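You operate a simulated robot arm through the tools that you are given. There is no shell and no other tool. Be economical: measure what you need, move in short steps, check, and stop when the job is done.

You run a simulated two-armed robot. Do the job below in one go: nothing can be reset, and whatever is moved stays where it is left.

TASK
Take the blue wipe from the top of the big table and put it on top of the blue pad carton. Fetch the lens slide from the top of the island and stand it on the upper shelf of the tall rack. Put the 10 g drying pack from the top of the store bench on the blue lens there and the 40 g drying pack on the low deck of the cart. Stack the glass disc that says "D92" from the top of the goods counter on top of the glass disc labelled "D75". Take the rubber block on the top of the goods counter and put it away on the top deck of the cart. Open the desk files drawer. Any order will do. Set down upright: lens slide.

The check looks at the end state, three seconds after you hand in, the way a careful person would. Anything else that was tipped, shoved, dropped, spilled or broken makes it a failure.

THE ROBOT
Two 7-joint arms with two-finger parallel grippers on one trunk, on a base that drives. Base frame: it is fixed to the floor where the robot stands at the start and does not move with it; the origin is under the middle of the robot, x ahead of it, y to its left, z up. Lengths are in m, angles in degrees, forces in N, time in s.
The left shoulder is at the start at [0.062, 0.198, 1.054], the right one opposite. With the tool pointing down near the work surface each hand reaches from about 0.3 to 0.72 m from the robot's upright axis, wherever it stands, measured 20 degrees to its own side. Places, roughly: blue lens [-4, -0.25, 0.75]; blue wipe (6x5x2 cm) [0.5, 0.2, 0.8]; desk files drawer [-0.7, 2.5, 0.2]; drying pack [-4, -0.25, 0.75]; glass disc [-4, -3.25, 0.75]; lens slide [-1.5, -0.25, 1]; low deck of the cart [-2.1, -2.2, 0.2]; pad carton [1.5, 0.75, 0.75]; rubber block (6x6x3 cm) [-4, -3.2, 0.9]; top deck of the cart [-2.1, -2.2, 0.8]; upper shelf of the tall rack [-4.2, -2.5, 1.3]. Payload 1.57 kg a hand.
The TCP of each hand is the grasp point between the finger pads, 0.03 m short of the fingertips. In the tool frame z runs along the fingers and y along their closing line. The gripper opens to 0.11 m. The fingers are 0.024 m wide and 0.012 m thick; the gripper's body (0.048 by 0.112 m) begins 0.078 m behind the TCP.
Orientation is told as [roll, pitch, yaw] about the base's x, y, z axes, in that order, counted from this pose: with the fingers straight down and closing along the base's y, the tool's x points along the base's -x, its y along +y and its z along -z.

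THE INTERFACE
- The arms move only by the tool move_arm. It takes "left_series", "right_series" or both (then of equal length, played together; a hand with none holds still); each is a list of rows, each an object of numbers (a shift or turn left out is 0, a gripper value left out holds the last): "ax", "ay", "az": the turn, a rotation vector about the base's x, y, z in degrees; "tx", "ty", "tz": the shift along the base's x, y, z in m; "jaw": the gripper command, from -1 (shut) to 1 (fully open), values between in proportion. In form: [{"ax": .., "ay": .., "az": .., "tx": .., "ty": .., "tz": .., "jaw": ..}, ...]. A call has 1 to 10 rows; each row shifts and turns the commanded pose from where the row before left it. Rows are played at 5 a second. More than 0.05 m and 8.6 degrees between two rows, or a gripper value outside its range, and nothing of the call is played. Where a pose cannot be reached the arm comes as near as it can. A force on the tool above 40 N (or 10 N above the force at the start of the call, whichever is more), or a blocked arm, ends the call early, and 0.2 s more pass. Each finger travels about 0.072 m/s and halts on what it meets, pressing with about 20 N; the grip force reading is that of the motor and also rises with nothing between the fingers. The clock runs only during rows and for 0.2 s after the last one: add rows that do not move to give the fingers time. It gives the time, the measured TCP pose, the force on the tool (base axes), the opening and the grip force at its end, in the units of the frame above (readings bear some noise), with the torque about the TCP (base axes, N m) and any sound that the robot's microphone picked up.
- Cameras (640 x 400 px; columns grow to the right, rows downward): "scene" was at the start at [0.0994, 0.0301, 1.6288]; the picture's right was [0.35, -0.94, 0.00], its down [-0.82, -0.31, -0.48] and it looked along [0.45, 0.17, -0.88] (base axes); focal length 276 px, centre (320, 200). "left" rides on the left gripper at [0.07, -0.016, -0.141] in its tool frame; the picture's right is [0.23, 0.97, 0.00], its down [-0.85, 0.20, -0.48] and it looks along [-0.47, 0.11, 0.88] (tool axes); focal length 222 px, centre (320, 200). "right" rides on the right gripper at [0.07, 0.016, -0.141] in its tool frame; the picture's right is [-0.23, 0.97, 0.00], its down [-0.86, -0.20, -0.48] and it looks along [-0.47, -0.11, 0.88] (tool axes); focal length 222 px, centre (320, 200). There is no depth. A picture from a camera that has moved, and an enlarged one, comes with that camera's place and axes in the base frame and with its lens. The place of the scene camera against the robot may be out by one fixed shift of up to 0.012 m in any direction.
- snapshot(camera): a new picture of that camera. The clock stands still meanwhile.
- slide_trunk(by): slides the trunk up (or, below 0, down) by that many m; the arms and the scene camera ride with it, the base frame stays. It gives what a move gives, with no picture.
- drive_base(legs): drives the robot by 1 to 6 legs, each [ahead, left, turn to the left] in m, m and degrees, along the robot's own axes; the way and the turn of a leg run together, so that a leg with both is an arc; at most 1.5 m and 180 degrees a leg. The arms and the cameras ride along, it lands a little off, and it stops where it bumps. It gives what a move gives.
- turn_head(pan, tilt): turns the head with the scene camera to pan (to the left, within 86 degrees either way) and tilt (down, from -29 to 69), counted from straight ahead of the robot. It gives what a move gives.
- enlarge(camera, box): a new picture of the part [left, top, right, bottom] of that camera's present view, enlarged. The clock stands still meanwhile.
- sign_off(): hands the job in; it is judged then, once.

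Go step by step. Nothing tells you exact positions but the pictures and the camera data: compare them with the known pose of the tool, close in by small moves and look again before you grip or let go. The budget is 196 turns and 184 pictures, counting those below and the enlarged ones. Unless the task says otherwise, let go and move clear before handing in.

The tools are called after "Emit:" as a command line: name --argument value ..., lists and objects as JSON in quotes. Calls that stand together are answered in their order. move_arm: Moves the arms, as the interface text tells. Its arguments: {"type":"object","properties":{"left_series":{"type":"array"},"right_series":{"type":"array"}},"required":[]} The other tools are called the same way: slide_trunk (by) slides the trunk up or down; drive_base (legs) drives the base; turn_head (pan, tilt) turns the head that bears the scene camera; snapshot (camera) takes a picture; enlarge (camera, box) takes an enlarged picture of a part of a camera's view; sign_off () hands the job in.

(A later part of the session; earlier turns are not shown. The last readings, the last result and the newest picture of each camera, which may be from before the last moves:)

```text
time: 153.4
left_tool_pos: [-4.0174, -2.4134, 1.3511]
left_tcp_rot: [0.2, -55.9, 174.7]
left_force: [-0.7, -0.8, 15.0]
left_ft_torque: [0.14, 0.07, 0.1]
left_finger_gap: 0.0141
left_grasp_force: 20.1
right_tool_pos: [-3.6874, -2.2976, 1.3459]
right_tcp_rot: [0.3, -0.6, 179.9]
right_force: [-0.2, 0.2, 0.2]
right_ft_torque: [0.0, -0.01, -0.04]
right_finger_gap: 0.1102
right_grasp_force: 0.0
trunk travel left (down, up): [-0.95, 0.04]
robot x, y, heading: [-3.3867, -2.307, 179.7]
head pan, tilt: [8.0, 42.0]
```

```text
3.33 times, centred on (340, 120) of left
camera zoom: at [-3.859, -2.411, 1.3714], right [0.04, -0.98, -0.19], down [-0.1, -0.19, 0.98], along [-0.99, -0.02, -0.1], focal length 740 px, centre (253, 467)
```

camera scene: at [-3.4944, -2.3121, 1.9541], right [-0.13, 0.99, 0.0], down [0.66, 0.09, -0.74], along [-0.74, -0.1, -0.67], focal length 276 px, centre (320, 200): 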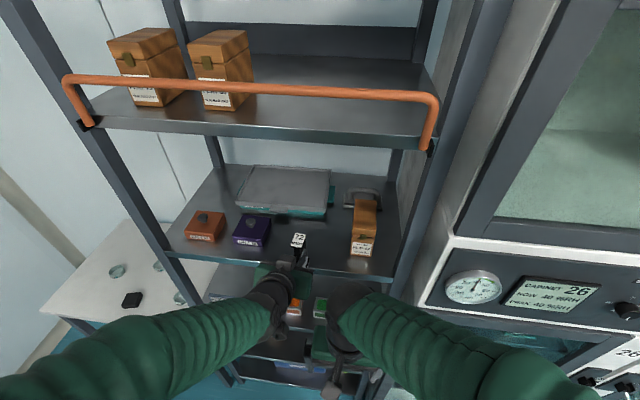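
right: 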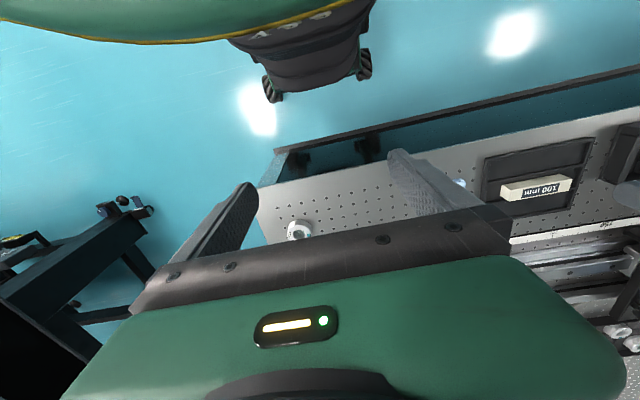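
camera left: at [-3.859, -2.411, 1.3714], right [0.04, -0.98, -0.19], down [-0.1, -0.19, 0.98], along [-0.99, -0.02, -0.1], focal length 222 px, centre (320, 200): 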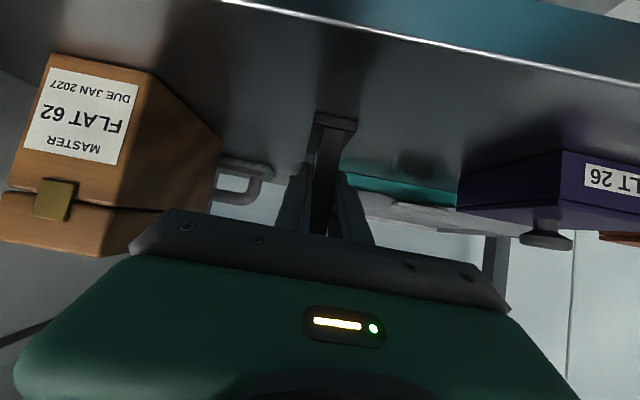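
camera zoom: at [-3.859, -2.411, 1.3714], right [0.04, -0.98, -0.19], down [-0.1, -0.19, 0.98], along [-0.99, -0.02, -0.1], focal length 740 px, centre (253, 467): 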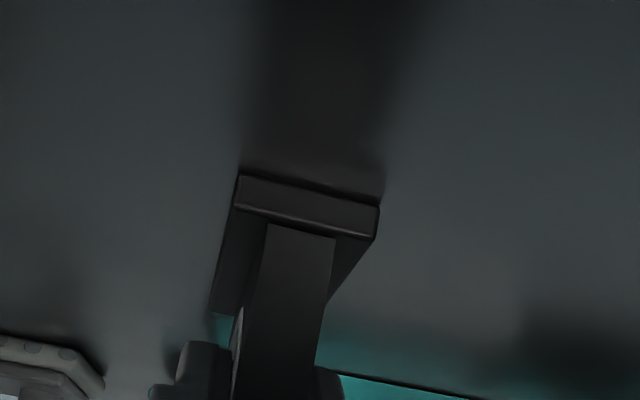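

The foot stands on the shelf. I open and withdraw along the finger axis, as I came in.

Emit:
move_arm --left_series '[{"tz": 0.0005, "jaw": -0.5}, {"jaw": -0.1}, {"jaw": 0.1}, {}, {"tx": 0.025, "ty": -0.002, "tz": 0.017}, {"tx": 0.035, "ty": -0.003, "tz": 0.022}, {"tx": 0.04, "ty": -0.003, "tz": 0.02}, {"tx": 0.045, "ty": -0.003}, {"tx": 0.045}, {}]'

Emit:
snapshot --camera "left"

Emit:
enlarge --camera "scene" --box '[200, 150, 420, 300]'

```text
time: 155.6
left_tool_pos: [-3.8628, -2.4163, 1.4192]
left_tcp_rot: [0.2, -55.7, 174.9]
left_force: [-0.4, 0.5, 0.6]
left_ft_torque: [0.0, 0.01, 0.02]
left_finger_gap: 0.0605
left_grasp_force: 0.1
left hand out of reach, approached as far as the arm can: row 9
right_tool_pos: [-3.6909, -2.298, 1.3452]
right_tcp_rot: [0.3, -0.5, 180.0]
right_force: [-0.2, -1.2, -0.3]
right_ft_torque: [0.03, 0.01, -0.03]
right_finger_gap: 0.1098
right_grasp_force: 0.0
trunk travel left (down, up): [-0.95, 0.04]
robot x, y, heading: [-3.3883, -2.3075, 179.5]
head pan, tilt: [8.0, 42.0]
```

```text
117 pictures are left
camera left: at [-3.705, -2.414, 1.4404], right [0.04, -0.98, -0.19], down [-0.1, -0.19, 0.98], along [-0.99, -0.02, -0.11], focal length 222 px, centre (320, 200)
```

left: 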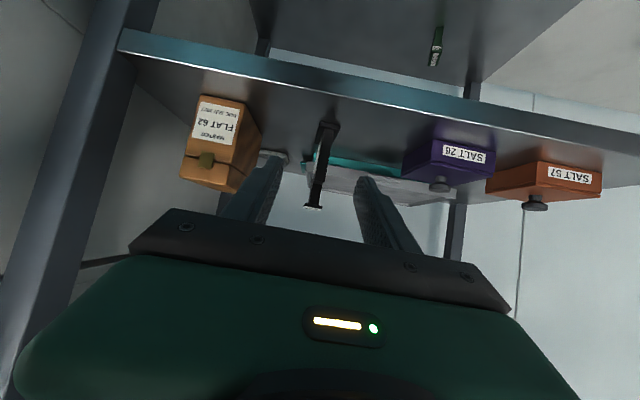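

```text
2.67 times, centred on (310, 225) of scene
camera zoom: at [-3.4978, -2.3122, 1.9538], right [-0.13, 0.99, 0.0], down [0.66, 0.09, -0.74], along [-0.74, -0.1, -0.67], focal length 737 px, centre (347, 133)
```

zoom: 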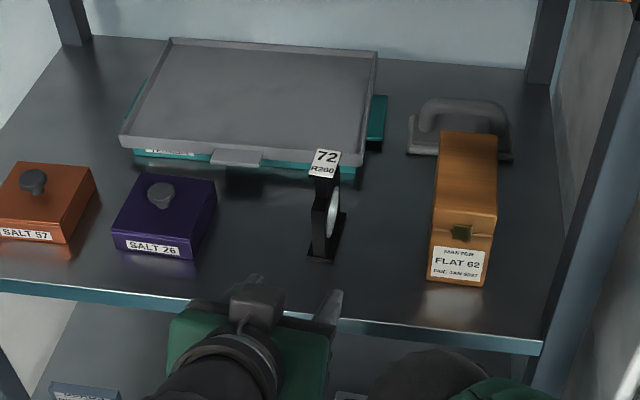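

The lens slide stands upright. Next is the goods counter to the left: I bring the left tool back to vertical, back off and sidestep.

Emit:
drive_base --legs '[[-0.2, 0, 0.4]]'

Emit:
move_arm --left_series '[{"ay": -8, "jaw": 1}, {"ay": -8}, {"ay": -8}, {"ay": -8}, {"ay": -8}, {"ay": -8}, {"ay": -7.6}, {"az": 5.3}, {}]'

Emit:
drive_base --legs '[[0, 0.72, 0]]'

Emit:
turn_head --pan 10 --tilt 45

Emit:
snapshot --camera "scene"

```text
time: 157.2
left_tool_pos: [-3.6734, -2.4179, 1.4175]
left_tcp_rot: [0.1, -55.6, 175.0]
left_force: [0.1, -0.3, 0.6]
left_ft_torque: [0.0, -0.02, -0.03]
left_finger_gap: 0.0604
left_grasp_force: 0.1
right_tool_pos: [-3.4999, -2.3007, 1.3445]
right_tcp_rot: [0.3, -0.3, 180.0]
right_force: [0.1, 0.2, -1.0]
right_ft_torque: [0.04, -0.05, -0.02]
right_finger_gap: 0.1099
right_grasp_force: 0.0
trunk travel left (down, up): [-0.95, 0.04]
robot x, y, heading: [-3.1904, -2.3125, 179.8]
head pan, tilt: [8.0, 42.0]
```

```text
time: 159.2
left_tool_pos: [-3.6639, -2.4213, 1.418]
left_tcp_rot: [-4.1, -0.3, -177.6]
left_force: [-0.3, -0.7, 0.6]
left_ft_torque: [0.01, -0.03, -0.01]
left_finger_gap: 0.1101
left_grasp_force: 0.1
left hand out of reach, approached as far as the arm can: row 1, 2
right_tool_pos: [-3.4937, -2.2999, 1.3448]
right_tcp_rot: [0.4, -0.6, -180.0]
right_force: [0.4, -0.5, -0.1]
right_ft_torque: [-0.03, 0.04, 0.0]
right_finger_gap: 0.1099
right_grasp_force: 0.0
trunk travel left (down, up): [-0.95, 0.04]
robot x, y, heading: [-3.1929, -2.3093, 179.6]
head pan, tilt: [8.0, 42.0]
```

```text
time: 163.3
left_tool_pos: [-3.6685, -3.1691, 1.4177]
left_tcp_rot: [-4.0, -0.3, -177.6]
left_force: [-0.7, 0.3, 0.3]
left_ft_torque: [0.02, 0.01, 0.03]
left_finger_gap: 0.1103
left_grasp_force: 0.1
right_tool_pos: [-3.497, -3.0472, 1.3453]
right_tcp_rot: [0.4, -0.5, -179.9]
right_force: [0.2, -0.7, 0.1]
right_ft_torque: [-0.01, -0.02, -0.04]
right_finger_gap: 0.1102
right_grasp_force: 0.1
trunk travel left (down, up): [-0.95, 0.04]
robot x, y, heading: [-3.1968, -3.0525, 180.0]
head pan, tilt: [8.0, 42.0]
```

```text
time: 163.9
left_tool_pos: [-3.6687, -3.1786, 1.4177]
left_tcp_rot: [-4.2, -0.2, -177.5]
left_force: [-0.1, -0.5, 1.1]
left_ft_torque: [0.05, 0.04, 0.04]
left_finger_gap: 0.1102
left_grasp_force: 0.1
right_tool_pos: [-3.4972, -3.0556, 1.3453]
right_tcp_rot: [0.2, -0.5, -179.8]
right_force: [0.4, -0.1, 0.4]
right_ft_torque: [0.03, -0.02, 0.03]
right_finger_gap: 0.11
right_grasp_force: 0.1
trunk travel left (down, up): [-0.95, 0.04]
robot x, y, heading: [-3.194, -3.0573, 179.7]
head pan, tilt: [10.0, 45.0]
```

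```text
115 pictures are left
camera scene: at [-3.304, -3.0726, 1.9494], right [-0.17, 0.99, 0.0], down [0.7, 0.12, -0.71], along [-0.7, -0.12, -0.71], focal length 276 px, centre (320, 200)
```

scene: 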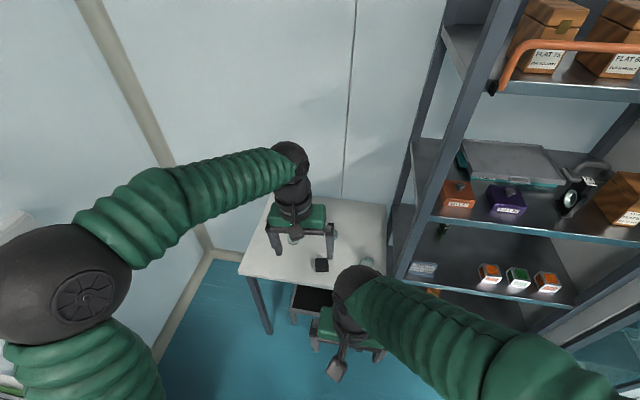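

Emit:
move_arm --left_series '[{"ax": -4.2, "az": -2.4}, {}]'

Emit:
snapshot --camera "left"

Emit:
enlarge --camera "scene" --box '[230, 180, 410, 300]'

```text
time: 164.5
left_tool_pos: [-3.6683, -3.1696, 1.4187]
left_tcp_rot: [0.3, -0.5, 180.1]
left_force: [-0.8, -0.1, 0.8]
left_ft_torque: [-0.02, 0.01, -0.02]
left_finger_gap: 0.1104
left_grasp_force: 0.0
right_tool_pos: [-3.4969, -3.0485, 1.345]
right_tcp_rot: [0.5, -0.5, -179.9]
right_force: [-0.5, -0.1, -0.2]
right_ft_torque: [0.0, -0.03, 0.0]
right_finger_gap: 0.11
right_grasp_force: 0.2
trunk travel left (down, up): [-0.95, 0.04]
robot x, y, heading: [-3.1965, -3.0582, 179.7]
head pan, tilt: [10.0, 45.0]
```

```text
114 pictures are left
camera left: at [-3.5966, -3.1533, 1.5582], right [0.23, -0.97, 0.0], down [-0.85, -0.2, 0.48], along [-0.47, -0.11, -0.87], focal length 222 px, centre (320, 200)
```

left: 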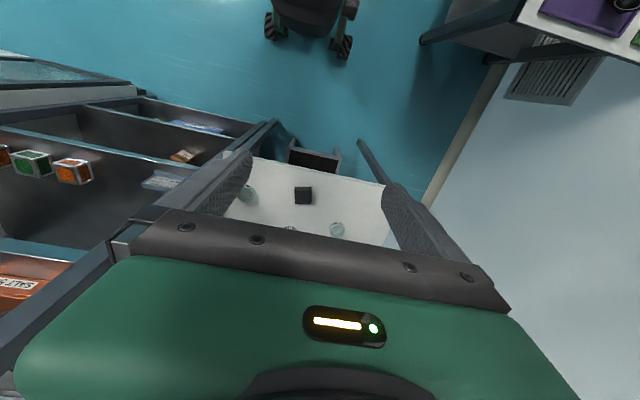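

```text
3.33 times, centred on (320, 240) of scene
camera zoom: at [-3.304, -3.0634, 1.9495], right [-0.17, 0.99, 0.0], down [0.7, 0.12, -0.71], along [-0.7, -0.12, -0.71], focal length 921 px, centre (320, 67)
```

zoom: 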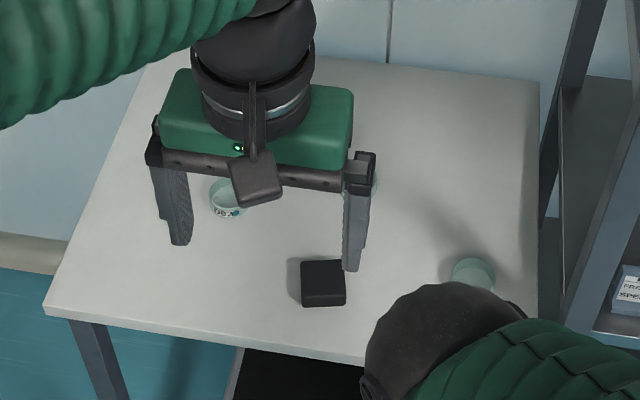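

I move closer and lower the trunk to look at the discs.

Emit:
drive_base --legs '[[0.2, 0, 0.2]]'

Emit:
slide_trunk --by -0.3

Emit:
snapshot --camera "left"

Emit:
snapshot --camera "scene"

Emit:
snapshot --camera "right"

```text
time: 166.1
left_tool_pos: [-3.8669, -3.1777, 1.4185]
left_tcp_rot: [0.2, -0.5, -179.4]
left_force: [0.2, -0.3, 0.3]
left_ft_torque: [-0.02, 0.05, 0.01]
left_finger_gap: 0.1099
left_grasp_force: 0.2
right_tool_pos: [-3.696, -3.053, 1.3459]
right_tcp_rot: [0.4, -0.8, -179.3]
right_force: [0.3, -0.7, 0.0]
right_ft_torque: [0.03, -0.01, 0.0]
right_finger_gap: 0.1101
right_grasp_force: 0.1
trunk travel left (down, up): [-0.95, 0.04]
robot x, y, heading: [-3.4029, -3.061, -179.5]
head pan, tilt: [10.0, 45.0]
```

```text
time: 169.1
left_tool_pos: [-3.8717, -3.1791, 1.118]
left_tcp_rot: [0.2, -0.4, -179.5]
left_force: [0.1, 0.3, -0.2]
left_ft_torque: [-0.02, 0.0, 0.0]
left_finger_gap: 0.11
left_grasp_force: 0.0
right_tool_pos: [-3.7003, -3.0539, 1.044]
right_tcp_rot: [0.4, -0.6, -179.3]
right_force: [0.1, -0.2, 0.3]
right_ft_torque: [-0.01, -0.01, 0.01]
right_finger_gap: 0.1099
right_grasp_force: 0.0
trunk travel left (down, up): [-0.65, 0.34]
robot x, y, heading: [-3.3977, -3.0581, -179.4]
head pan, tilt: [10.0, 45.0]
```

```text
112 pictures are left
camera left: at [-3.7989, -3.1607, 1.2583], right [0.24, -0.97, 0.0], down [-0.85, -0.21, 0.48], along [-0.47, -0.12, -0.87], focal length 222 px, centre (320, 200)
```

left: 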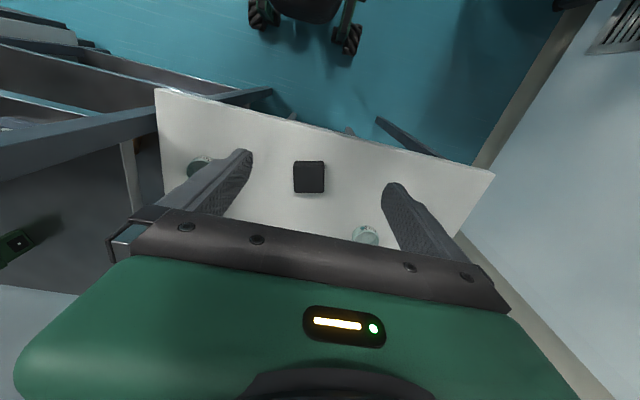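

```text
111 pictures are left
camera scene: at [-3.5077, -3.0685, 1.6495], right [-0.18, 0.98, 0.0], down [0.7, 0.13, -0.71], along [-0.69, -0.13, -0.71], focal length 276 px, centre (320, 200)
```

scene: 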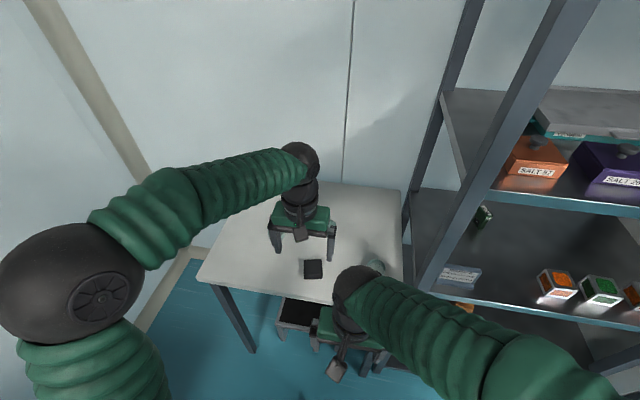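

```text
110 pictures are left
camera right: at [-3.6296, -3.0699, 1.1857], right [-0.21, -0.98, 0.01], down [-0.85, 0.19, 0.49], along [-0.48, 0.1, -0.87], focal length 222 px, centre (320, 200)
```

right: 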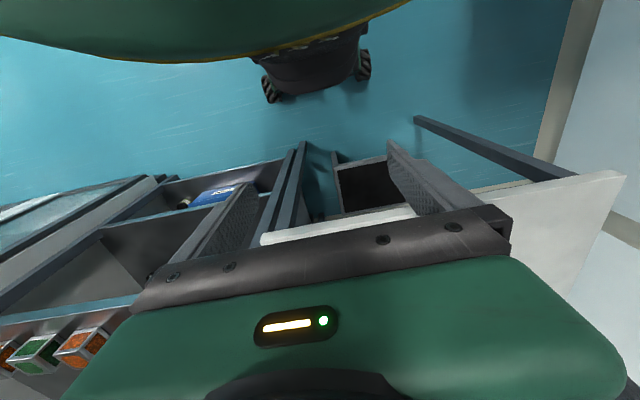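

I move the left hand back and aside to open the scene camera's view of the discs.

Emit:
move_arm --left_series '[{"tx": 0.04, "ty": -0.02}, {"tx": 0.04, "ty": -0.03}, {"tx": 0.04, "ty": -0.03}, {"tx": 0.03, "ty": -0.03}, {}]'

Emit:
turn_head --pan 12 --tilt 50

Emit:
enlarge --camera "scene" --box '[180, 100, 420, 280]'

Emit:
enlarge --camera "left" --box '[120, 80, 440, 280]'

```text
time: 170.3
left_tool_pos: [-3.7184, -3.2876, 1.1159]
left_tcp_rot: [0.1, -0.4, -179.4]
left_force: [0.4, 0.1, 0.1]
left_ft_torque: [-0.01, 0.03, -0.01]
left_finger_gap: 0.1099
left_grasp_force: 0.0
right_tool_pos: [-3.7008, -3.0547, 1.0437]
right_tcp_rot: [0.3, -0.5, -179.4]
right_force: [-0.4, 1.4, 0.1]
right_ft_torque: [-0.03, -0.01, 0.0]
right_finger_gap: 0.1098
right_grasp_force: 0.0
trunk travel left (down, up): [-0.65, 0.34]
robot x, y, heading: [-3.4004, -3.0591, -179.5]
head pan, tilt: [10.0, 45.0]
```

```text
time: 171.0
left_tool_pos: [-3.7188, -3.2874, 1.1171]
left_tcp_rot: [0.2, -0.3, -179.4]
left_force: [-0.3, 0.5, -1.3]
left_ft_torque: [0.0, 0.01, 0.02]
left_finger_gap: 0.11
left_grasp_force: 0.0
right_tool_pos: [-3.6994, -3.0538, 1.0444]
right_tcp_rot: [0.4, -0.5, -179.3]
right_force: [0.7, -0.2, 0.2]
right_ft_torque: [0.02, -0.01, -0.01]
right_finger_gap: 0.1098
right_grasp_force: 0.1
trunk travel left (down, up): [-0.65, 0.34]
robot x, y, heading: [-3.3935, -3.0574, -179.5]
head pan, tilt: [12.0, 50.0]
```

```text
2.22 times, centred on (300, 190) of scene
camera zoom: at [-3.5023, -3.0705, 1.6426], right [-0.22, 0.98, 0.0], down [0.75, 0.17, -0.64], along [-0.63, -0.14, -0.77], focal length 614 px, centre (364, 222)
```

zoom: 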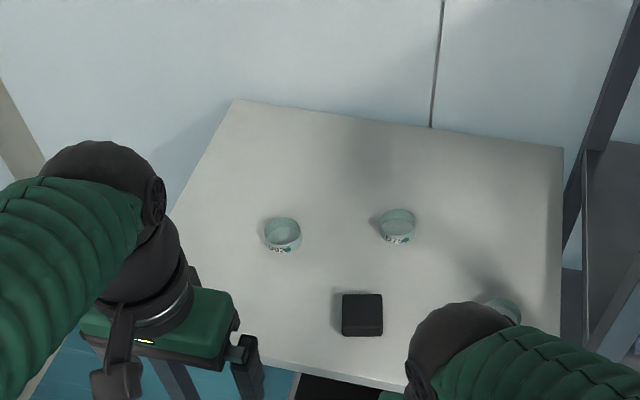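

```text
2.00 times, centred on (280, 180) of left
camera zoom: at [-3.6471, -3.2696, 1.2578], right [0.24, -0.97, 0.0], down [-0.85, -0.21, 0.48], along [-0.47, -0.12, -0.87], focal length 444 px, centre (400, 240)
```

zoom: 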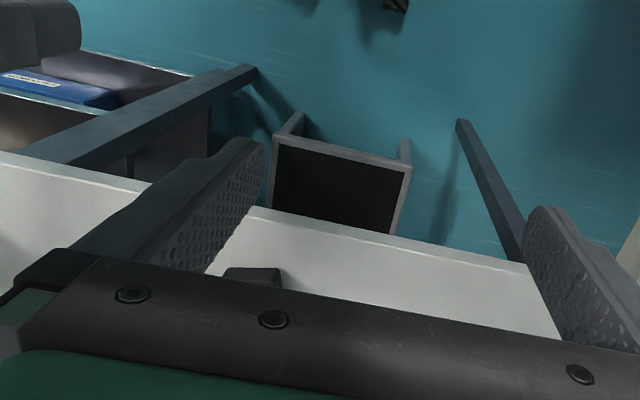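

Emit:
enlarge --camera "scene" --box '[270, 170, 350, 220]'

Emit:
enlarge --camera "scene" --box '[345, 195, 425, 245]'

```text
8.00 times, centred on (310, 195) of scene
camera zoom: at [-3.5023, -3.0705, 1.6426], right [-0.22, 0.98, 0.0], down [0.75, 0.17, -0.64], along [-0.63, -0.14, -0.77], focal length 2210 px, centre (400, 240)
```

zoom: 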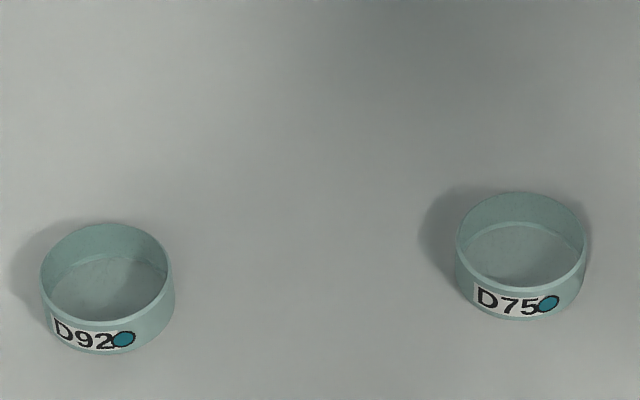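

```text
8.00 times, centred on (385, 220) of scene
camera zoom: at [-3.5023, -3.0705, 1.6426], right [-0.22, 0.98, 0.0], down [0.75, 0.17, -0.64], along [-0.63, -0.14, -0.77], focal length 2210 px, centre (-200, 40)
```

zoom: 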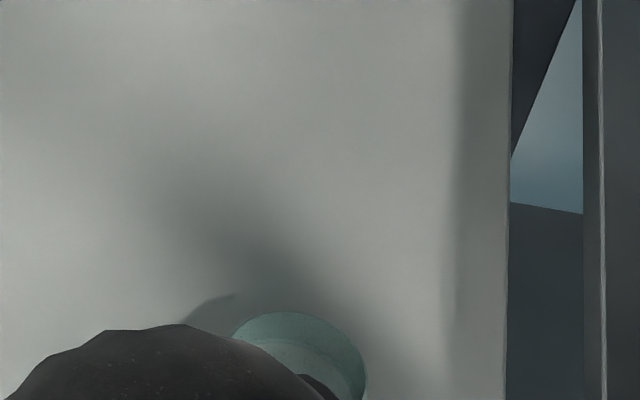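

D92 is the left disc, about [-4.10, -3.34]; D75 is about [-4.16, -3.16]. I move 15 cm closer and bring the left hand above D92.

Emit:
drive_base --legs '[[0.15, 0, -0.5]]'

Emit:
move_arm --left_series '[{"tx": -0.045, "ty": -0.012}, {"tx": -0.045, "ty": -0.012}, {"tx": -0.045, "ty": -0.012}, {"tx": -0.045, "ty": -0.012}, {"tx": -0.02}, {"tz": -0.05}, {"tz": -0.05}, {}]'

Emit:
snapshot --camera "left"

Emit:
snapshot --camera "scene"

```text
time: 172.3
left_tool_pos: [-3.8637, -3.2849, 1.1181]
left_tcp_rot: [0.1, -0.5, -179.9]
left_force: [0.2, -0.2, -0.5]
left_ft_torque: [0.02, 0.05, -0.01]
left_finger_gap: 0.1102
left_grasp_force: 0.0
right_tool_pos: [-3.843, -3.0512, 1.0454]
right_tcp_rot: [0.3, -0.6, -179.7]
right_force: [0.7, 0.7, -0.6]
right_ft_torque: [0.0, 0.02, 0.01]
right_finger_gap: 0.1102
right_grasp_force: 0.1
trunk travel left (down, up): [-0.65, 0.34]
robot x, y, heading: [-3.547, -3.0593, 180.0]
head pan, tilt: [12.0, 50.0]
```

```text
time: 174.1
left_tool_pos: [-4.0662, -3.3321, 1.0182]
left_tcp_rot: [0.3, -0.6, -179.8]
left_force: [0.7, -0.6, 0.1]
left_ft_torque: [0.03, 0.03, -0.01]
left_finger_gap: 0.11
left_grasp_force: 0.1
right_tool_pos: [-3.8447, -3.053, 1.0456]
right_tcp_rot: [0.3, -0.6, -179.7]
right_force: [-0.4, -0.6, 0.3]
right_ft_torque: [0.0, -0.01, -0.02]
right_finger_gap: 0.1104
right_grasp_force: 0.1
trunk travel left (down, up): [-0.65, 0.34]
robot x, y, heading: [-3.5458, -3.0574, 180.2]
head pan, tilt: [12.0, 50.0]
```

```text
105 pictures are left
camera left: at [-3.9942, -3.3159, 1.1589], right [0.23, -0.97, 0.0], down [-0.85, -0.2, 0.49], along [-0.47, -0.11, -0.87], focal length 222 px, centre (320, 200)
```

left: 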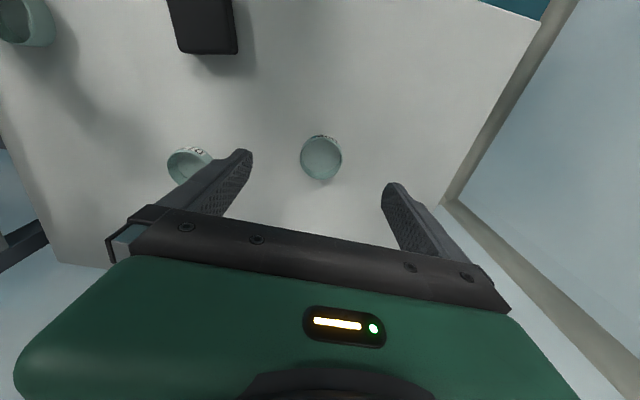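

```text
104 pictures are left
camera scene: at [-3.6481, -3.071, 1.6426], right [-0.21, 0.98, 0.0], down [0.75, 0.16, -0.64], along [-0.63, -0.13, -0.77], focal length 276 px, centre (320, 200)
```

scene: 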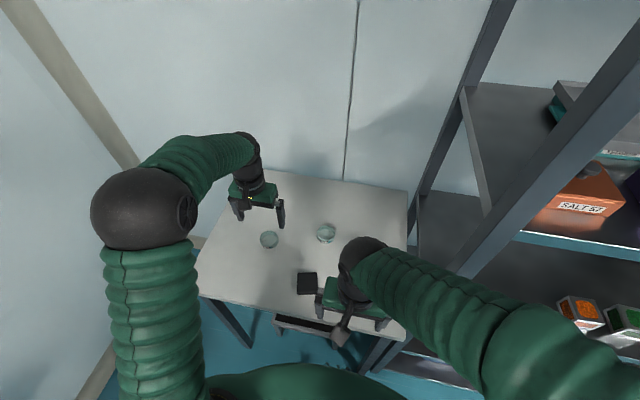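

D92's centre is at about [-4.094, -3.340]. I descend above it and recheck.

Emit:
move_arm --left_series '[{"tx": -0.028, "ty": -0.008, "tz": -0.03}, {"tz": -0.05}, {"tz": -0.045}, {}]'

Emit:
enlarge --camera "left" --box '[200, 100, 440, 250]'

Emit:
enlarge --camera "scene" --box '[210, 180, 350, 280]'

```text
time: 175.1
left_tool_pos: [-4.0914, -3.3392, 0.8907]
left_tcp_rot: [0.2, -0.4, -180.0]
left_force: [0.1, -0.1, -0.6]
left_ft_torque: [-0.01, 0.0, 0.0]
left_finger_gap: 0.11
left_grasp_force: 0.1
right_tool_pos: [-3.8448, -3.0518, 1.0454]
right_tcp_rot: [0.3, -0.5, -179.7]
right_force: [0.4, -0.8, -0.1]
right_ft_torque: [-0.03, -0.01, 0.0]
right_finger_gap: 0.11
right_grasp_force: 0.0
trunk travel left (down, up): [-0.65, 0.34]
robot x, y, heading: [-3.5437, -3.0588, 179.9]
head pan, tilt: [12.0, 50.0]
```

```text
2.67 times, centred on (320, 175) of left
camera zoom: at [-4.0202, -3.3233, 1.0307], right [0.23, -0.97, 0.0], down [-0.85, -0.2, 0.48], along [-0.47, -0.11, -0.87], focal length 592 px, centre (320, 267)
```

zoom: 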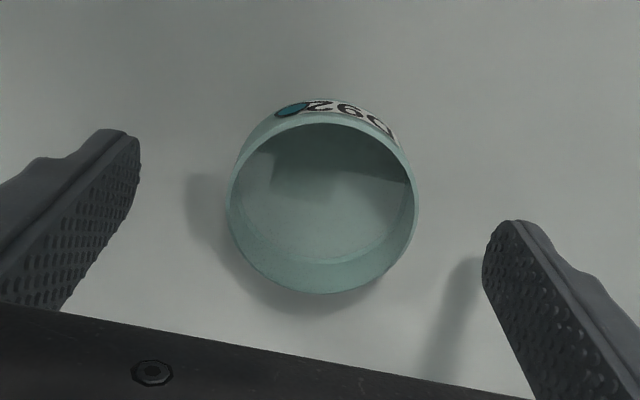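

```text
4.00 times, centred on (280, 230) of scene
camera zoom: at [-3.6496, -3.0704, 1.6425], right [-0.21, 0.98, 0.0], down [0.75, 0.16, -0.64], along [-0.63, -0.13, -0.77], focal length 1105 px, centre (480, 80)
```

zoom: 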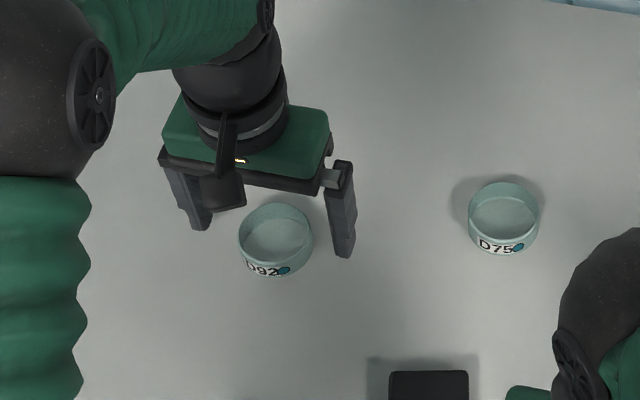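

Rim ≈0.855, counter ≈0.825, and the disc is centred within 2 mm. I go down and grip it.

Emit:
move_arm --left_series '[{"tx": -0.002, "ty": -0.002, "tz": -0.012}, {"tz": -0.012}, {"jaw": 0.35}, {"jaw": 0.15}, {"jaw": 0.05}, {"jaw": 0.0}, {"jaw": -0.05}, {}]'

Emit:
enlarge --camera "left" --box '[200, 100, 440, 250]'

```text
time: 176.9
left_tool_pos: [-4.0921, -3.3369, 0.8704]
left_tcp_rot: [0.3, -0.6, -180.0]
left_force: [-2.5, 15.4, 16.4]
left_ft_torque: [1.1, -0.11, 0.29]
left_finger_gap: 0.065
left_grasp_force: 7.5
right_tool_pos: [-3.8449, -3.0488, 1.0446]
right_tcp_rot: [0.6, -0.7, -179.7]
right_force: [0.3, 0.2, -0.2]
right_ft_torque: [-0.01, -0.01, 0.01]
right_finger_gap: 0.11
right_grasp_force: 0.1
trunk travel left (down, up): [-0.65, 0.34]
robot x, y, heading: [-3.5426, -3.0611, 180.0]
head pan, tilt: [12.0, 50.0]
```

```text
2.67 times, centred on (320, 175) of left
camera zoom: at [-4.0215, -3.3204, 1.0103], right [0.23, -0.97, 0.0], down [-0.85, -0.2, 0.49], along [-0.47, -0.11, -0.87], focal length 592 px, centre (320, 267)
```

zoom: 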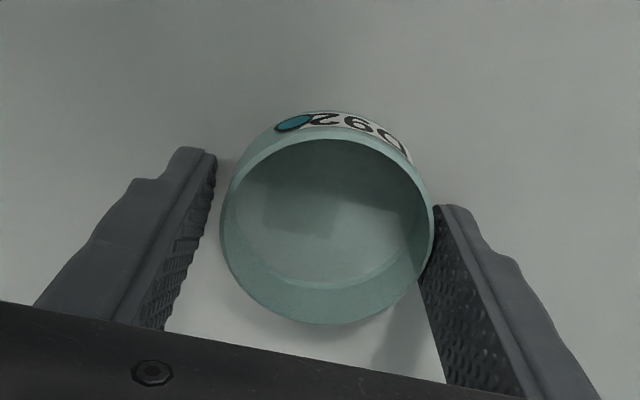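

The fingertips touch the counter (z≈0.84). I raise 4 mm, shift slightly and finish closing.

Emit:
move_arm --left_series '[{"tz": 0.004, "jaw": 0.25}, {"ty": -0.003}, {"jaw": 0.1}, {"jaw": 0.0}, {"jaw": -0.1}, {"jaw": -0.2}, {}]'

Emit:
enlarge --camera "left" --box '[200, 100, 440, 250]'

```text
time: 178.5
left_tool_pos: [-4.095, -3.347, 0.8718]
left_tcp_rot: [0.2, -0.4, -179.9]
left_force: [0.1, 0.3, -0.1]
left_ft_torque: [-0.02, -0.02, -0.02]
left_finger_gap: 0.0587
left_grasp_force: 19.7
right_tool_pos: [-3.8461, -3.0532, 1.0451]
right_tcp_rot: [0.3, -0.6, -179.7]
right_force: [0.8, -0.3, 0.3]
right_ft_torque: [-0.02, 0.01, 0.0]
right_finger_gap: 0.1102
right_grasp_force: 0.0
trunk travel left (down, up): [-0.65, 0.34]
robot x, y, heading: [-3.5452, -3.0612, 180.2]
head pan, tilt: [12.0, 50.0]
```

```text
2.67 times, centred on (320, 175) of left
camera zoom: at [-4.0232, -3.3297, 1.0129], right [0.23, -0.97, 0.0], down [-0.85, -0.2, 0.48], along [-0.47, -0.11, -0.87], focal length 592 px, centre (320, 267)
```

zoom: 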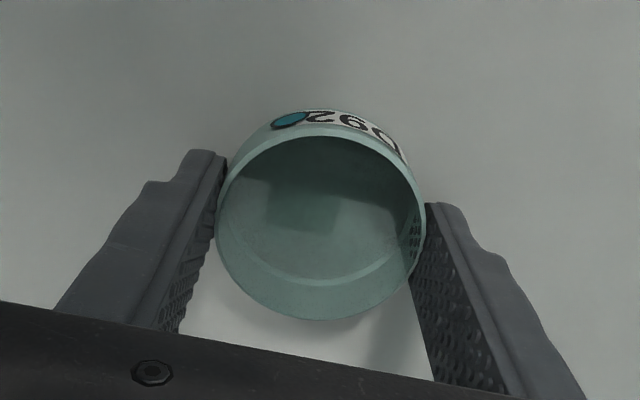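

D92 is gripped (diameter ≈0.0587). I lift and carry it above D75, at about [-4.157, -3.162].

Emit:
move_arm --left_series '[{"tz": 0.02}, {"tz": 0.05}, {"tx": -0.013, "ty": 0.037}, {"tx": -0.013, "ty": 0.037}, {"tx": -0.013, "ty": 0.037}, {"tx": -0.013, "ty": 0.037}, {"tx": -0.012, "ty": 0.036}, {}, {}]'

Emit:
enlarge --camera "left" --box '[200, 100, 440, 250]'

Emit:
enlarge --camera "scene" --box '[250, 160, 390, 260]'

```text
time: 180.5
left_tool_pos: [-4.161, -3.163, 0.939]
left_tcp_rot: [0.1, -0.4, -179.9]
left_force: [0.1, -0.1, -1.5]
left_ft_torque: [0.0, 0.01, 0.0]
left_finger_gap: 0.0588
left_grasp_force: 19.7
right_tool_pos: [-3.8457, -3.052, 1.0447]
right_tcp_rot: [0.3, -0.5, -179.7]
right_force: [-0.7, 0.0, -0.5]
right_ft_torque: [0.02, -0.02, 0.02]
right_finger_gap: 0.1098
right_grasp_force: 0.1
trunk travel left (down, up): [-0.65, 0.34]
robot x, y, heading: [-3.5469, -3.0616, 179.8]
head pan, tilt: [12.0, 50.0]
```

```text
2.67 times, centred on (320, 175) of left
camera zoom: at [-4.0898, -3.1451, 1.0799], right [0.23, -0.97, 0.0], down [-0.85, -0.2, 0.48], along [-0.47, -0.11, -0.87], focal length 592 px, centre (320, 267)
```

zoom: 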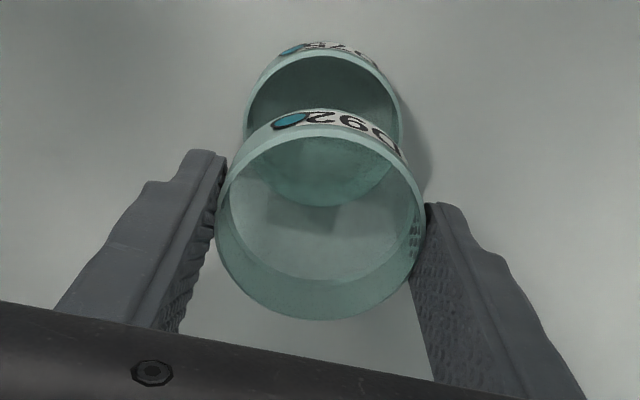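

```text
4.00 times, centred on (320, 210) of scene
camera zoom: at [-3.6499, -3.0705, 1.6425], right [-0.21, 0.98, 0.0], down [0.75, 0.16, -0.64], along [-0.63, -0.13, -0.77], focal length 1105 px, centre (320, 160)
```

zoom: 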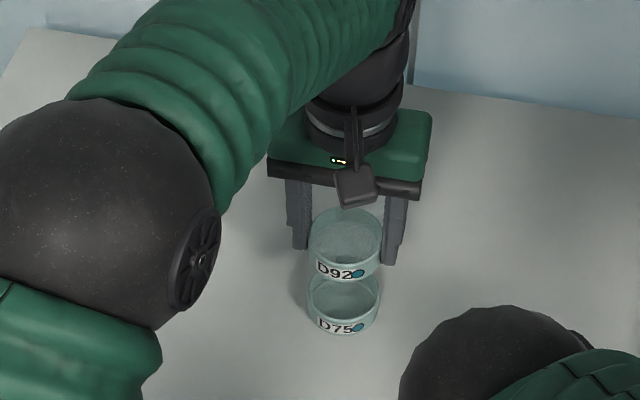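

The held disc needs about +11 mm in x. I correct and lower to about 1 cm above D75.

Emit:
move_arm --left_series '[{"tx": 0.0105, "ty": 0.002, "tz": -0.015}, {"tz": -0.017}, {}]'

Emit:
enlarge --camera "left" --box '[240, 110, 400, 230]'

Emit:
enlarge --camera "scene" --box '[290, 190, 370, 250]'

```text
time: 181.3
left_tool_pos: [-4.1494, -3.1615, 0.9098]
left_tcp_rot: [0.2, -0.4, -179.7]
left_force: [-0.4, 0.1, -1.8]
left_ft_torque: [0.03, -0.04, 0.02]
left_finger_gap: 0.0587
left_grasp_force: 20.0
right_tool_pos: [-3.8458, -3.0521, 1.0448]
right_tcp_rot: [0.4, -0.5, -179.7]
right_force: [0.0, -0.3, 0.8]
right_ft_torque: [-0.02, -0.02, 0.02]
right_finger_gap: 0.1099
right_grasp_force: 0.0
trunk travel left (down, up): [-0.65, 0.34]
robot x, y, heading: [-3.5492, -3.0583, 180.1]
head pan, tilt: [12.0, 50.0]
```

```text
3.33 times, centred on (320, 170) of left
camera zoom: at [-4.0788, -3.1438, 1.0505], right [0.23, -0.97, 0.0], down [-0.85, -0.2, 0.49], along [-0.47, -0.11, -0.87], focal length 740 px, centre (320, 300)
```

zoom: 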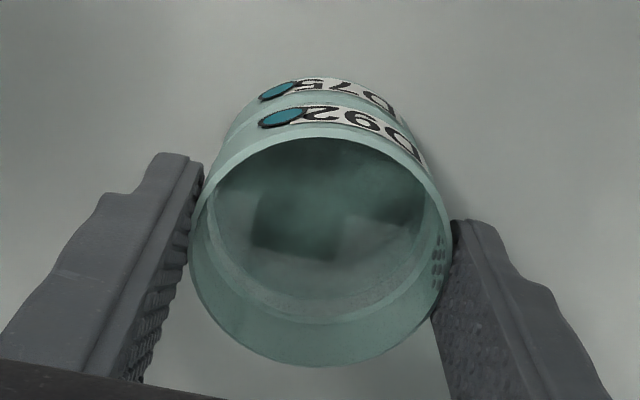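

```text
6.67 times, centred on (330, 220) of scene
camera zoom: at [-3.65, -3.0698, 1.6425], right [-0.21, 0.98, 0.0], down [0.75, 0.16, -0.64], along [-0.63, -0.13, -0.77], focal length 1842 px, centre (253, 67)
```

zoom: 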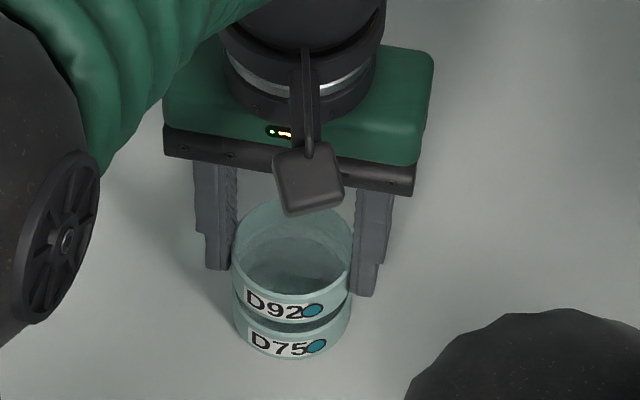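

Alignment is within about 3 mm. I make a small correction and creep down to contact.

Emit:
move_arm --left_series '[{"tx": -0.003, "ty": 0.001, "tz": -0.006}, {"tz": -0.004}, {"tz": -0.003}, {}]'

Emit:
enlarge --camera "scene" --box '[290, 190, 370, 250]'

```text
time: 182.3
left_tool_pos: [-4.1543, -3.1581, 0.8969]
left_tcp_rot: [0.1, -0.4, -179.8]
left_force: [0.2, 0.2, -1.9]
left_ft_torque: [-0.02, 0.02, -0.01]
left_finger_gap: 0.0588
left_grasp_force: 20.0
right_tool_pos: [-3.846, -3.053, 1.045]
right_tcp_rot: [0.4, -0.4, -179.7]
right_force: [1.3, -0.5, -0.1]
right_ft_torque: [0.02, 0.0, 0.03]
right_finger_gap: 0.1099
right_grasp_force: 0.1
trunk travel left (down, up): [-0.65, 0.34]
robot x, y, heading: [-3.5436, -3.0578, 179.9]
head pan, tilt: [12.0, 50.0]
```

```text
6.67 times, centred on (330, 220) of scene
camera zoom: at [-3.6501, -3.0696, 1.6425], right [-0.21, 0.98, 0.0], down [0.75, 0.16, -0.64], along [-0.63, -0.13, -0.77], focal length 1842 px, centre (253, 67)
```

zoom: 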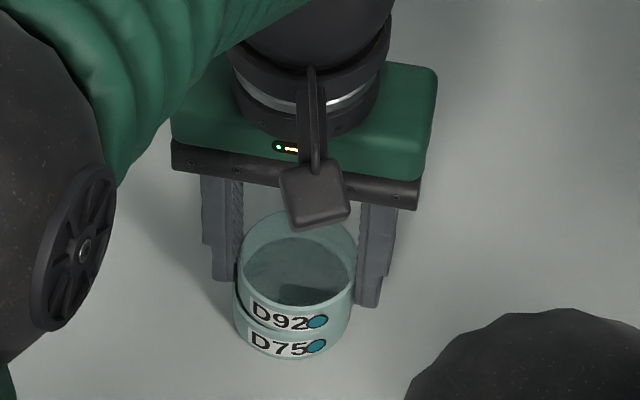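

Emit:
move_arm --left_series '[{"tx": 0.001, "ty": -0.0025, "tz": -0.002}, {"tz": -0.002}, {"tz": -0.001}, {}]'

Emit:
enlarge --camera "scene" --box '[290, 190, 370, 250]'

```text
time: 183.3
left_tool_pos: [-4.1531, -3.1591, 0.8932]
left_tcp_rot: [0.2, -0.6, -179.8]
left_force: [-2.8, 1.9, 19.6]
left_ft_torque: [-0.02, 0.03, -0.11]
left_finger_gap: 0.0585
left_grasp_force: 19.4
right_tool_pos: [-3.8449, -3.0508, 1.0453]
right_tcp_rot: [0.4, -0.6, -179.6]
right_force: [0.3, -0.8, 0.6]
right_ft_torque: [-0.01, 0.02, -0.01]
right_finger_gap: 0.1101
right_grasp_force: 0.1
trunk travel left (down, up): [-0.65, 0.34]
robot x, y, heading: [-3.5473, -3.0581, 180.0]
head pan, tilt: [12.0, 50.0]
```

```text
6.67 times, centred on (330, 220) of scene
camera zoom: at [-3.6461, -3.068, 1.643], right [-0.21, 0.98, 0.0], down [0.75, 0.16, -0.64], along [-0.63, -0.13, -0.77], focal length 1842 px, centre (253, 67)
```

zoom: 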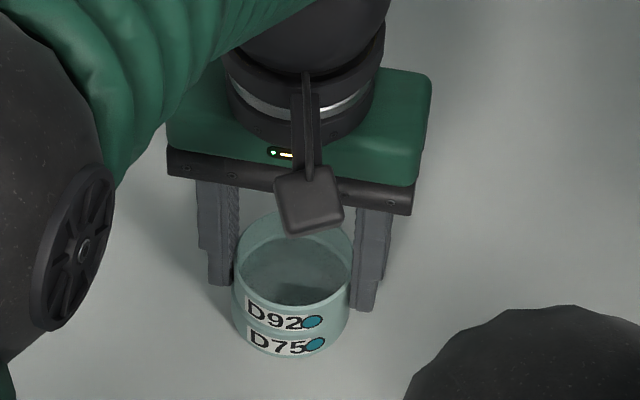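

D92 rests on D75, aligned. I ease off, open and rise.

Emit:
move_arm --left_series '[{"tz": 0.0008}, {"jaw": 0.15}, {"jaw": 0.3}, {"jaw": 0.6}, {}, {"tz": 0.02}, {"tz": 0.05}, {"tz": 0.05}, {}]'

Emit:
enlarge --camera "scene" --box '[270, 180, 390, 270]'

Emit:
snapshot --camera "left"

```text
time: 185.3
left_tool_pos: [-4.153, -3.1611, 1.0132]
left_tcp_rot: [0.1, -0.3, -179.9]
left_force: [0.2, -0.7, -0.3]
left_ft_torque: [0.0, -0.01, -0.01]
left_finger_gap: 0.0876
left_grasp_force: 0.1
right_tool_pos: [-3.8459, -3.0519, 1.045]
right_tcp_rot: [0.5, -0.5, -179.7]
right_force: [-0.3, -0.9, -1.0]
right_ft_torque: [0.02, -0.02, 0.0]
right_finger_gap: 0.1096
right_grasp_force: 0.0
trunk travel left (down, up): [-0.65, 0.34]
robot x, y, heading: [-3.547, -3.0609, 180.1]
head pan, tilt: [12.0, 50.0]
```

```text
4.44 times, centred on (330, 225) of scene
camera zoom: at [-3.6505, -3.0696, 1.6424], right [-0.21, 0.98, 0.0], down [0.75, 0.16, -0.64], along [-0.63, -0.13, -0.77], focal length 1228 px, centre (276, 89)
```

zoom: 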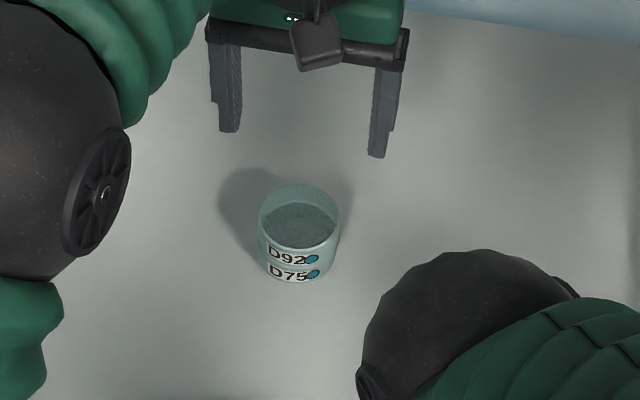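

```text
92 pictures are left
camera left: at [-4.0813, -3.1442, 1.1533], right [0.23, -0.97, 0.0], down [-0.85, -0.2, 0.48], along [-0.47, -0.11, -0.88], focal length 222 px, centre (320, 200)
```

left: 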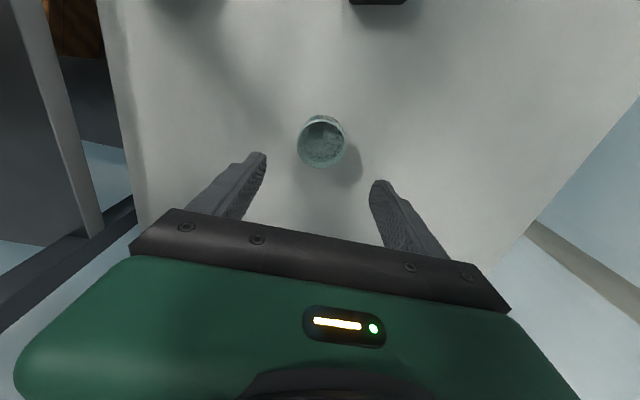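

The stack stands well. Now the rubber block: I bring the left hand back over it.

Emit:
move_arm --left_series '[{"tx": 0.045, "ty": -0.004, "jaw": 1}, {"tx": 0.045, "ty": -0.004}, {"tx": 0.045, "ty": -0.004}, {"tx": 0.04, "ty": -0.004}, {"tz": -0.03}, {}]'

Emit:
snapshot --camera "left"

```text
time: 186.7
left_tool_pos: [-3.9771, -3.1795, 0.9791]
left_tcp_rot: [0.3, -0.5, -179.7]
left_force: [0.6, 0.7, -1.2]
left_ft_torque: [-0.01, 0.0, -0.05]
left_finger_gap: 0.1098
left_grasp_force: 0.0
right_tool_pos: [-3.8459, -3.0519, 1.0443]
right_tcp_rot: [0.4, -0.5, -179.7]
right_force: [0.1, 0.4, -0.5]
right_ft_torque: [-0.01, -0.02, -0.01]
right_finger_gap: 0.1101
right_grasp_force: 0.1
trunk travel left (down, up): [-0.65, 0.34]
robot x, y, heading: [-3.5426, -3.0596, 180.1]
head pan, tilt: [12.0, 50.0]
```

```text
91 pictures are left
camera left: at [-3.9052, -3.1626, 1.1198], right [0.23, -0.97, 0.0], down [-0.85, -0.2, 0.49], along [-0.47, -0.11, -0.87], focal length 222 px, centre (320, 200)
```

left: 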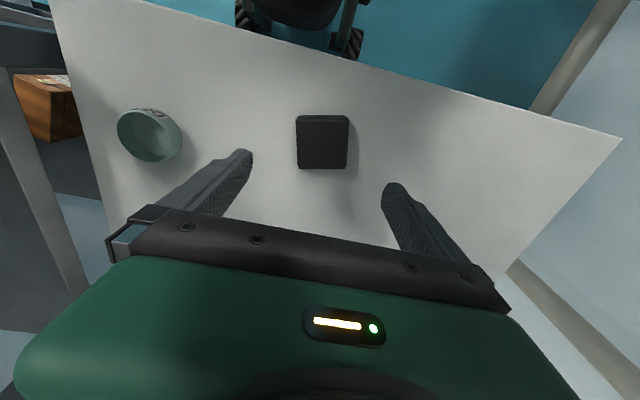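

The block centre is about [-3.970, -3.180], turned about 13°. I align, descend and grip.

Emit:
move_arm --left_series '[{"tx": 0.007, "az": 6.5}, {"az": 6.5, "tz": -0.02}, {"tz": -0.045}, {"tz": -0.036}, {}, {"jaw": 0.3}, {"jaw": 0.1}, {"jaw": -0.1}, {"jaw": -0.2}, {}]'

Emit:
snapshot --camera "left"

```text
time: 188.9
left_tool_pos: [-3.9705, -3.1754, 0.8801]
left_tcp_rot: [0.2, -0.3, -167.0]
left_force: [-0.7, 0.0, 0.3]
left_ft_torque: [0.01, -0.02, 0.01]
left_finger_gap: 0.0591
left_grasp_force: 19.8
right_tool_pos: [-3.8464, -3.0527, 1.0439]
right_tcp_rot: [0.4, -0.4, -179.7]
right_force: [0.5, -0.2, -0.2]
right_ft_torque: [0.01, 0.01, 0.01]
right_finger_gap: 0.1101
right_grasp_force: 0.1
trunk travel left (down, up): [-0.65, 0.34]
robot x, y, heading: [-3.5458, -3.0576, 180.0]
head pan, tilt: [12.0, 50.0]
```

```text
90 pictures are left
camera left: at [-3.9044, -3.1432, 1.0199], right [0.44, -0.9, 0.0], down [-0.78, -0.39, 0.48], along [-0.43, -0.22, -0.87], focal length 222 px, centre (320, 200)
```

left: 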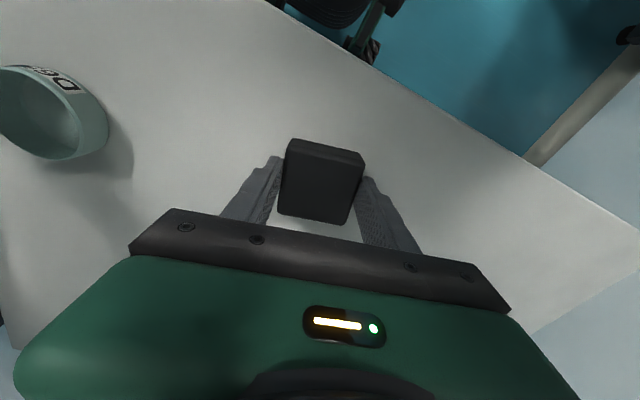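

The block is gripped. I lift it, back away from the counter and turn to face the cart.

Emit:
move_arm --left_series '[{"tz": 0.03}, {"tz": 0.05}, {"tz": 0.05}, {"az": -6.5}, {"az": -6.5}, {}]'

Emit:
slide_trunk --by 0.15

Emit:
drive_base --legs '[[-0.4, 0, 0], [0, -0.75, 0], [0, 0, -90], [0, 0, -90]]'

Emit:
turn_head --pan 0 --tilt 45

Emit:
snapshot --camera "scene"

```text
time: 190.3
left_tool_pos: [-3.9703, -3.1763, 1.0116]
left_tcp_rot: [0.2, -0.4, -179.9]
left_force: [-0.1, -0.5, -1.3]
left_ft_torque: [-0.01, 0.0, -0.01]
left_finger_gap: 0.0593
left_grasp_force: 20.0
right_tool_pos: [-3.8449, -3.052, 1.0451]
right_tcp_rot: [0.4, -0.7, -179.7]
right_force: [0.0, 0.7, 1.3]
right_ft_torque: [0.0, 0.02, 0.0]
right_finger_gap: 0.11
right_grasp_force: 0.2
trunk travel left (down, up): [-0.65, 0.34]
robot x, y, heading: [-3.5442, -3.0542, 180.0]
head pan, tilt: [12.0, 50.0]
```

```text
time: 192.1
left_tool_pos: [-3.9702, -3.1767, 1.1614]
left_tcp_rot: [0.1, -0.4, -179.9]
left_force: [-0.6, 0.4, -1.0]
left_ft_torque: [-0.02, -0.01, 0.01]
left_finger_gap: 0.0595
left_grasp_force: 19.9
right_tool_pos: [-3.8467, -3.0529, 1.1946]
right_tcp_rot: [0.3, -0.5, -179.7]
right_force: [0.2, 0.6, -1.0]
right_ft_torque: [0.01, 0.0, 0.0]
right_finger_gap: 0.1097
right_grasp_force: 0.0
trunk travel left (down, up): [-0.8, 0.19]
robot x, y, heading: [-3.5464, -3.0568, 179.9]
head pan, tilt: [12.0, 50.0]
```

```text
time: 206.0
left_tool_pos: [-2.7242, -2.1935, 1.1611]
left_tcp_rot: [0.2, -0.4, -1.1]
left_force: [0.4, -0.1, -1.4]
left_ft_torque: [0.0, 0.04, -0.02]
left_finger_gap: 0.0596
left_grasp_force: 20.1
right_tool_pos: [-2.8513, -2.3166, 1.1941]
right_tcp_rot: [0.3, -0.6, -1.1]
right_force: [0.6, 0.6, -0.3]
right_ft_torque: [0.01, -0.01, 0.06]
right_finger_gap: 0.11
right_grasp_force: 0.0
trunk travel left (down, up): [-0.8, 0.19]
robot x, y, heading: [-3.1506, -2.3043, -1.5]
head pan, tilt: [12.0, 50.0]
```

```text
time: 206.8
left_tool_pos: [-2.7252, -2.1947, 1.1619]
left_tcp_rot: [0.2, -0.4, -1.2]
left_force: [-0.6, -0.4, -0.7]
left_ft_torque: [-0.01, -0.01, 0.01]
left_finger_gap: 0.0593
left_grasp_force: 20.2
right_tool_pos: [-2.8518, -2.3173, 1.195]
right_tcp_rot: [0.4, -0.6, -1.0]
right_force: [0.4, -0.7, -0.7]
right_ft_torque: [0.02, 0.0, 0.0]
right_finger_gap: 0.1099
right_grasp_force: 0.0
trunk travel left (down, up): [-0.8, 0.19]
robot x, y, heading: [-3.1517, -2.3049, -1.4]
head pan, tilt: [0.0, 45.0]
```

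```text
89 pictures are left
camera scene: at [-3.0312, -2.3007, 1.7994], right [-0.02, -1.0, 0.0], down [-0.71, 0.02, -0.71], along [0.71, -0.02, -0.71], focal length 276 px, centre (320, 200)
```

scene: 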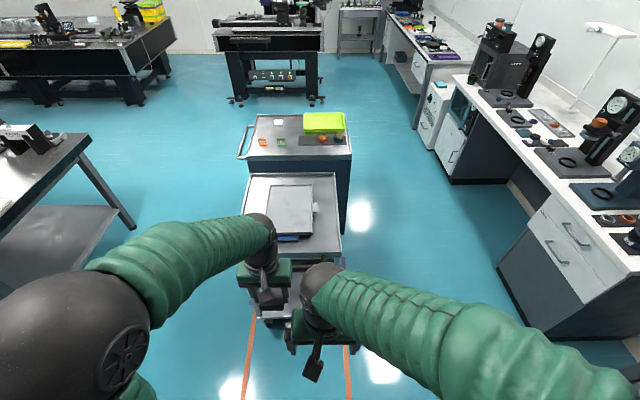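

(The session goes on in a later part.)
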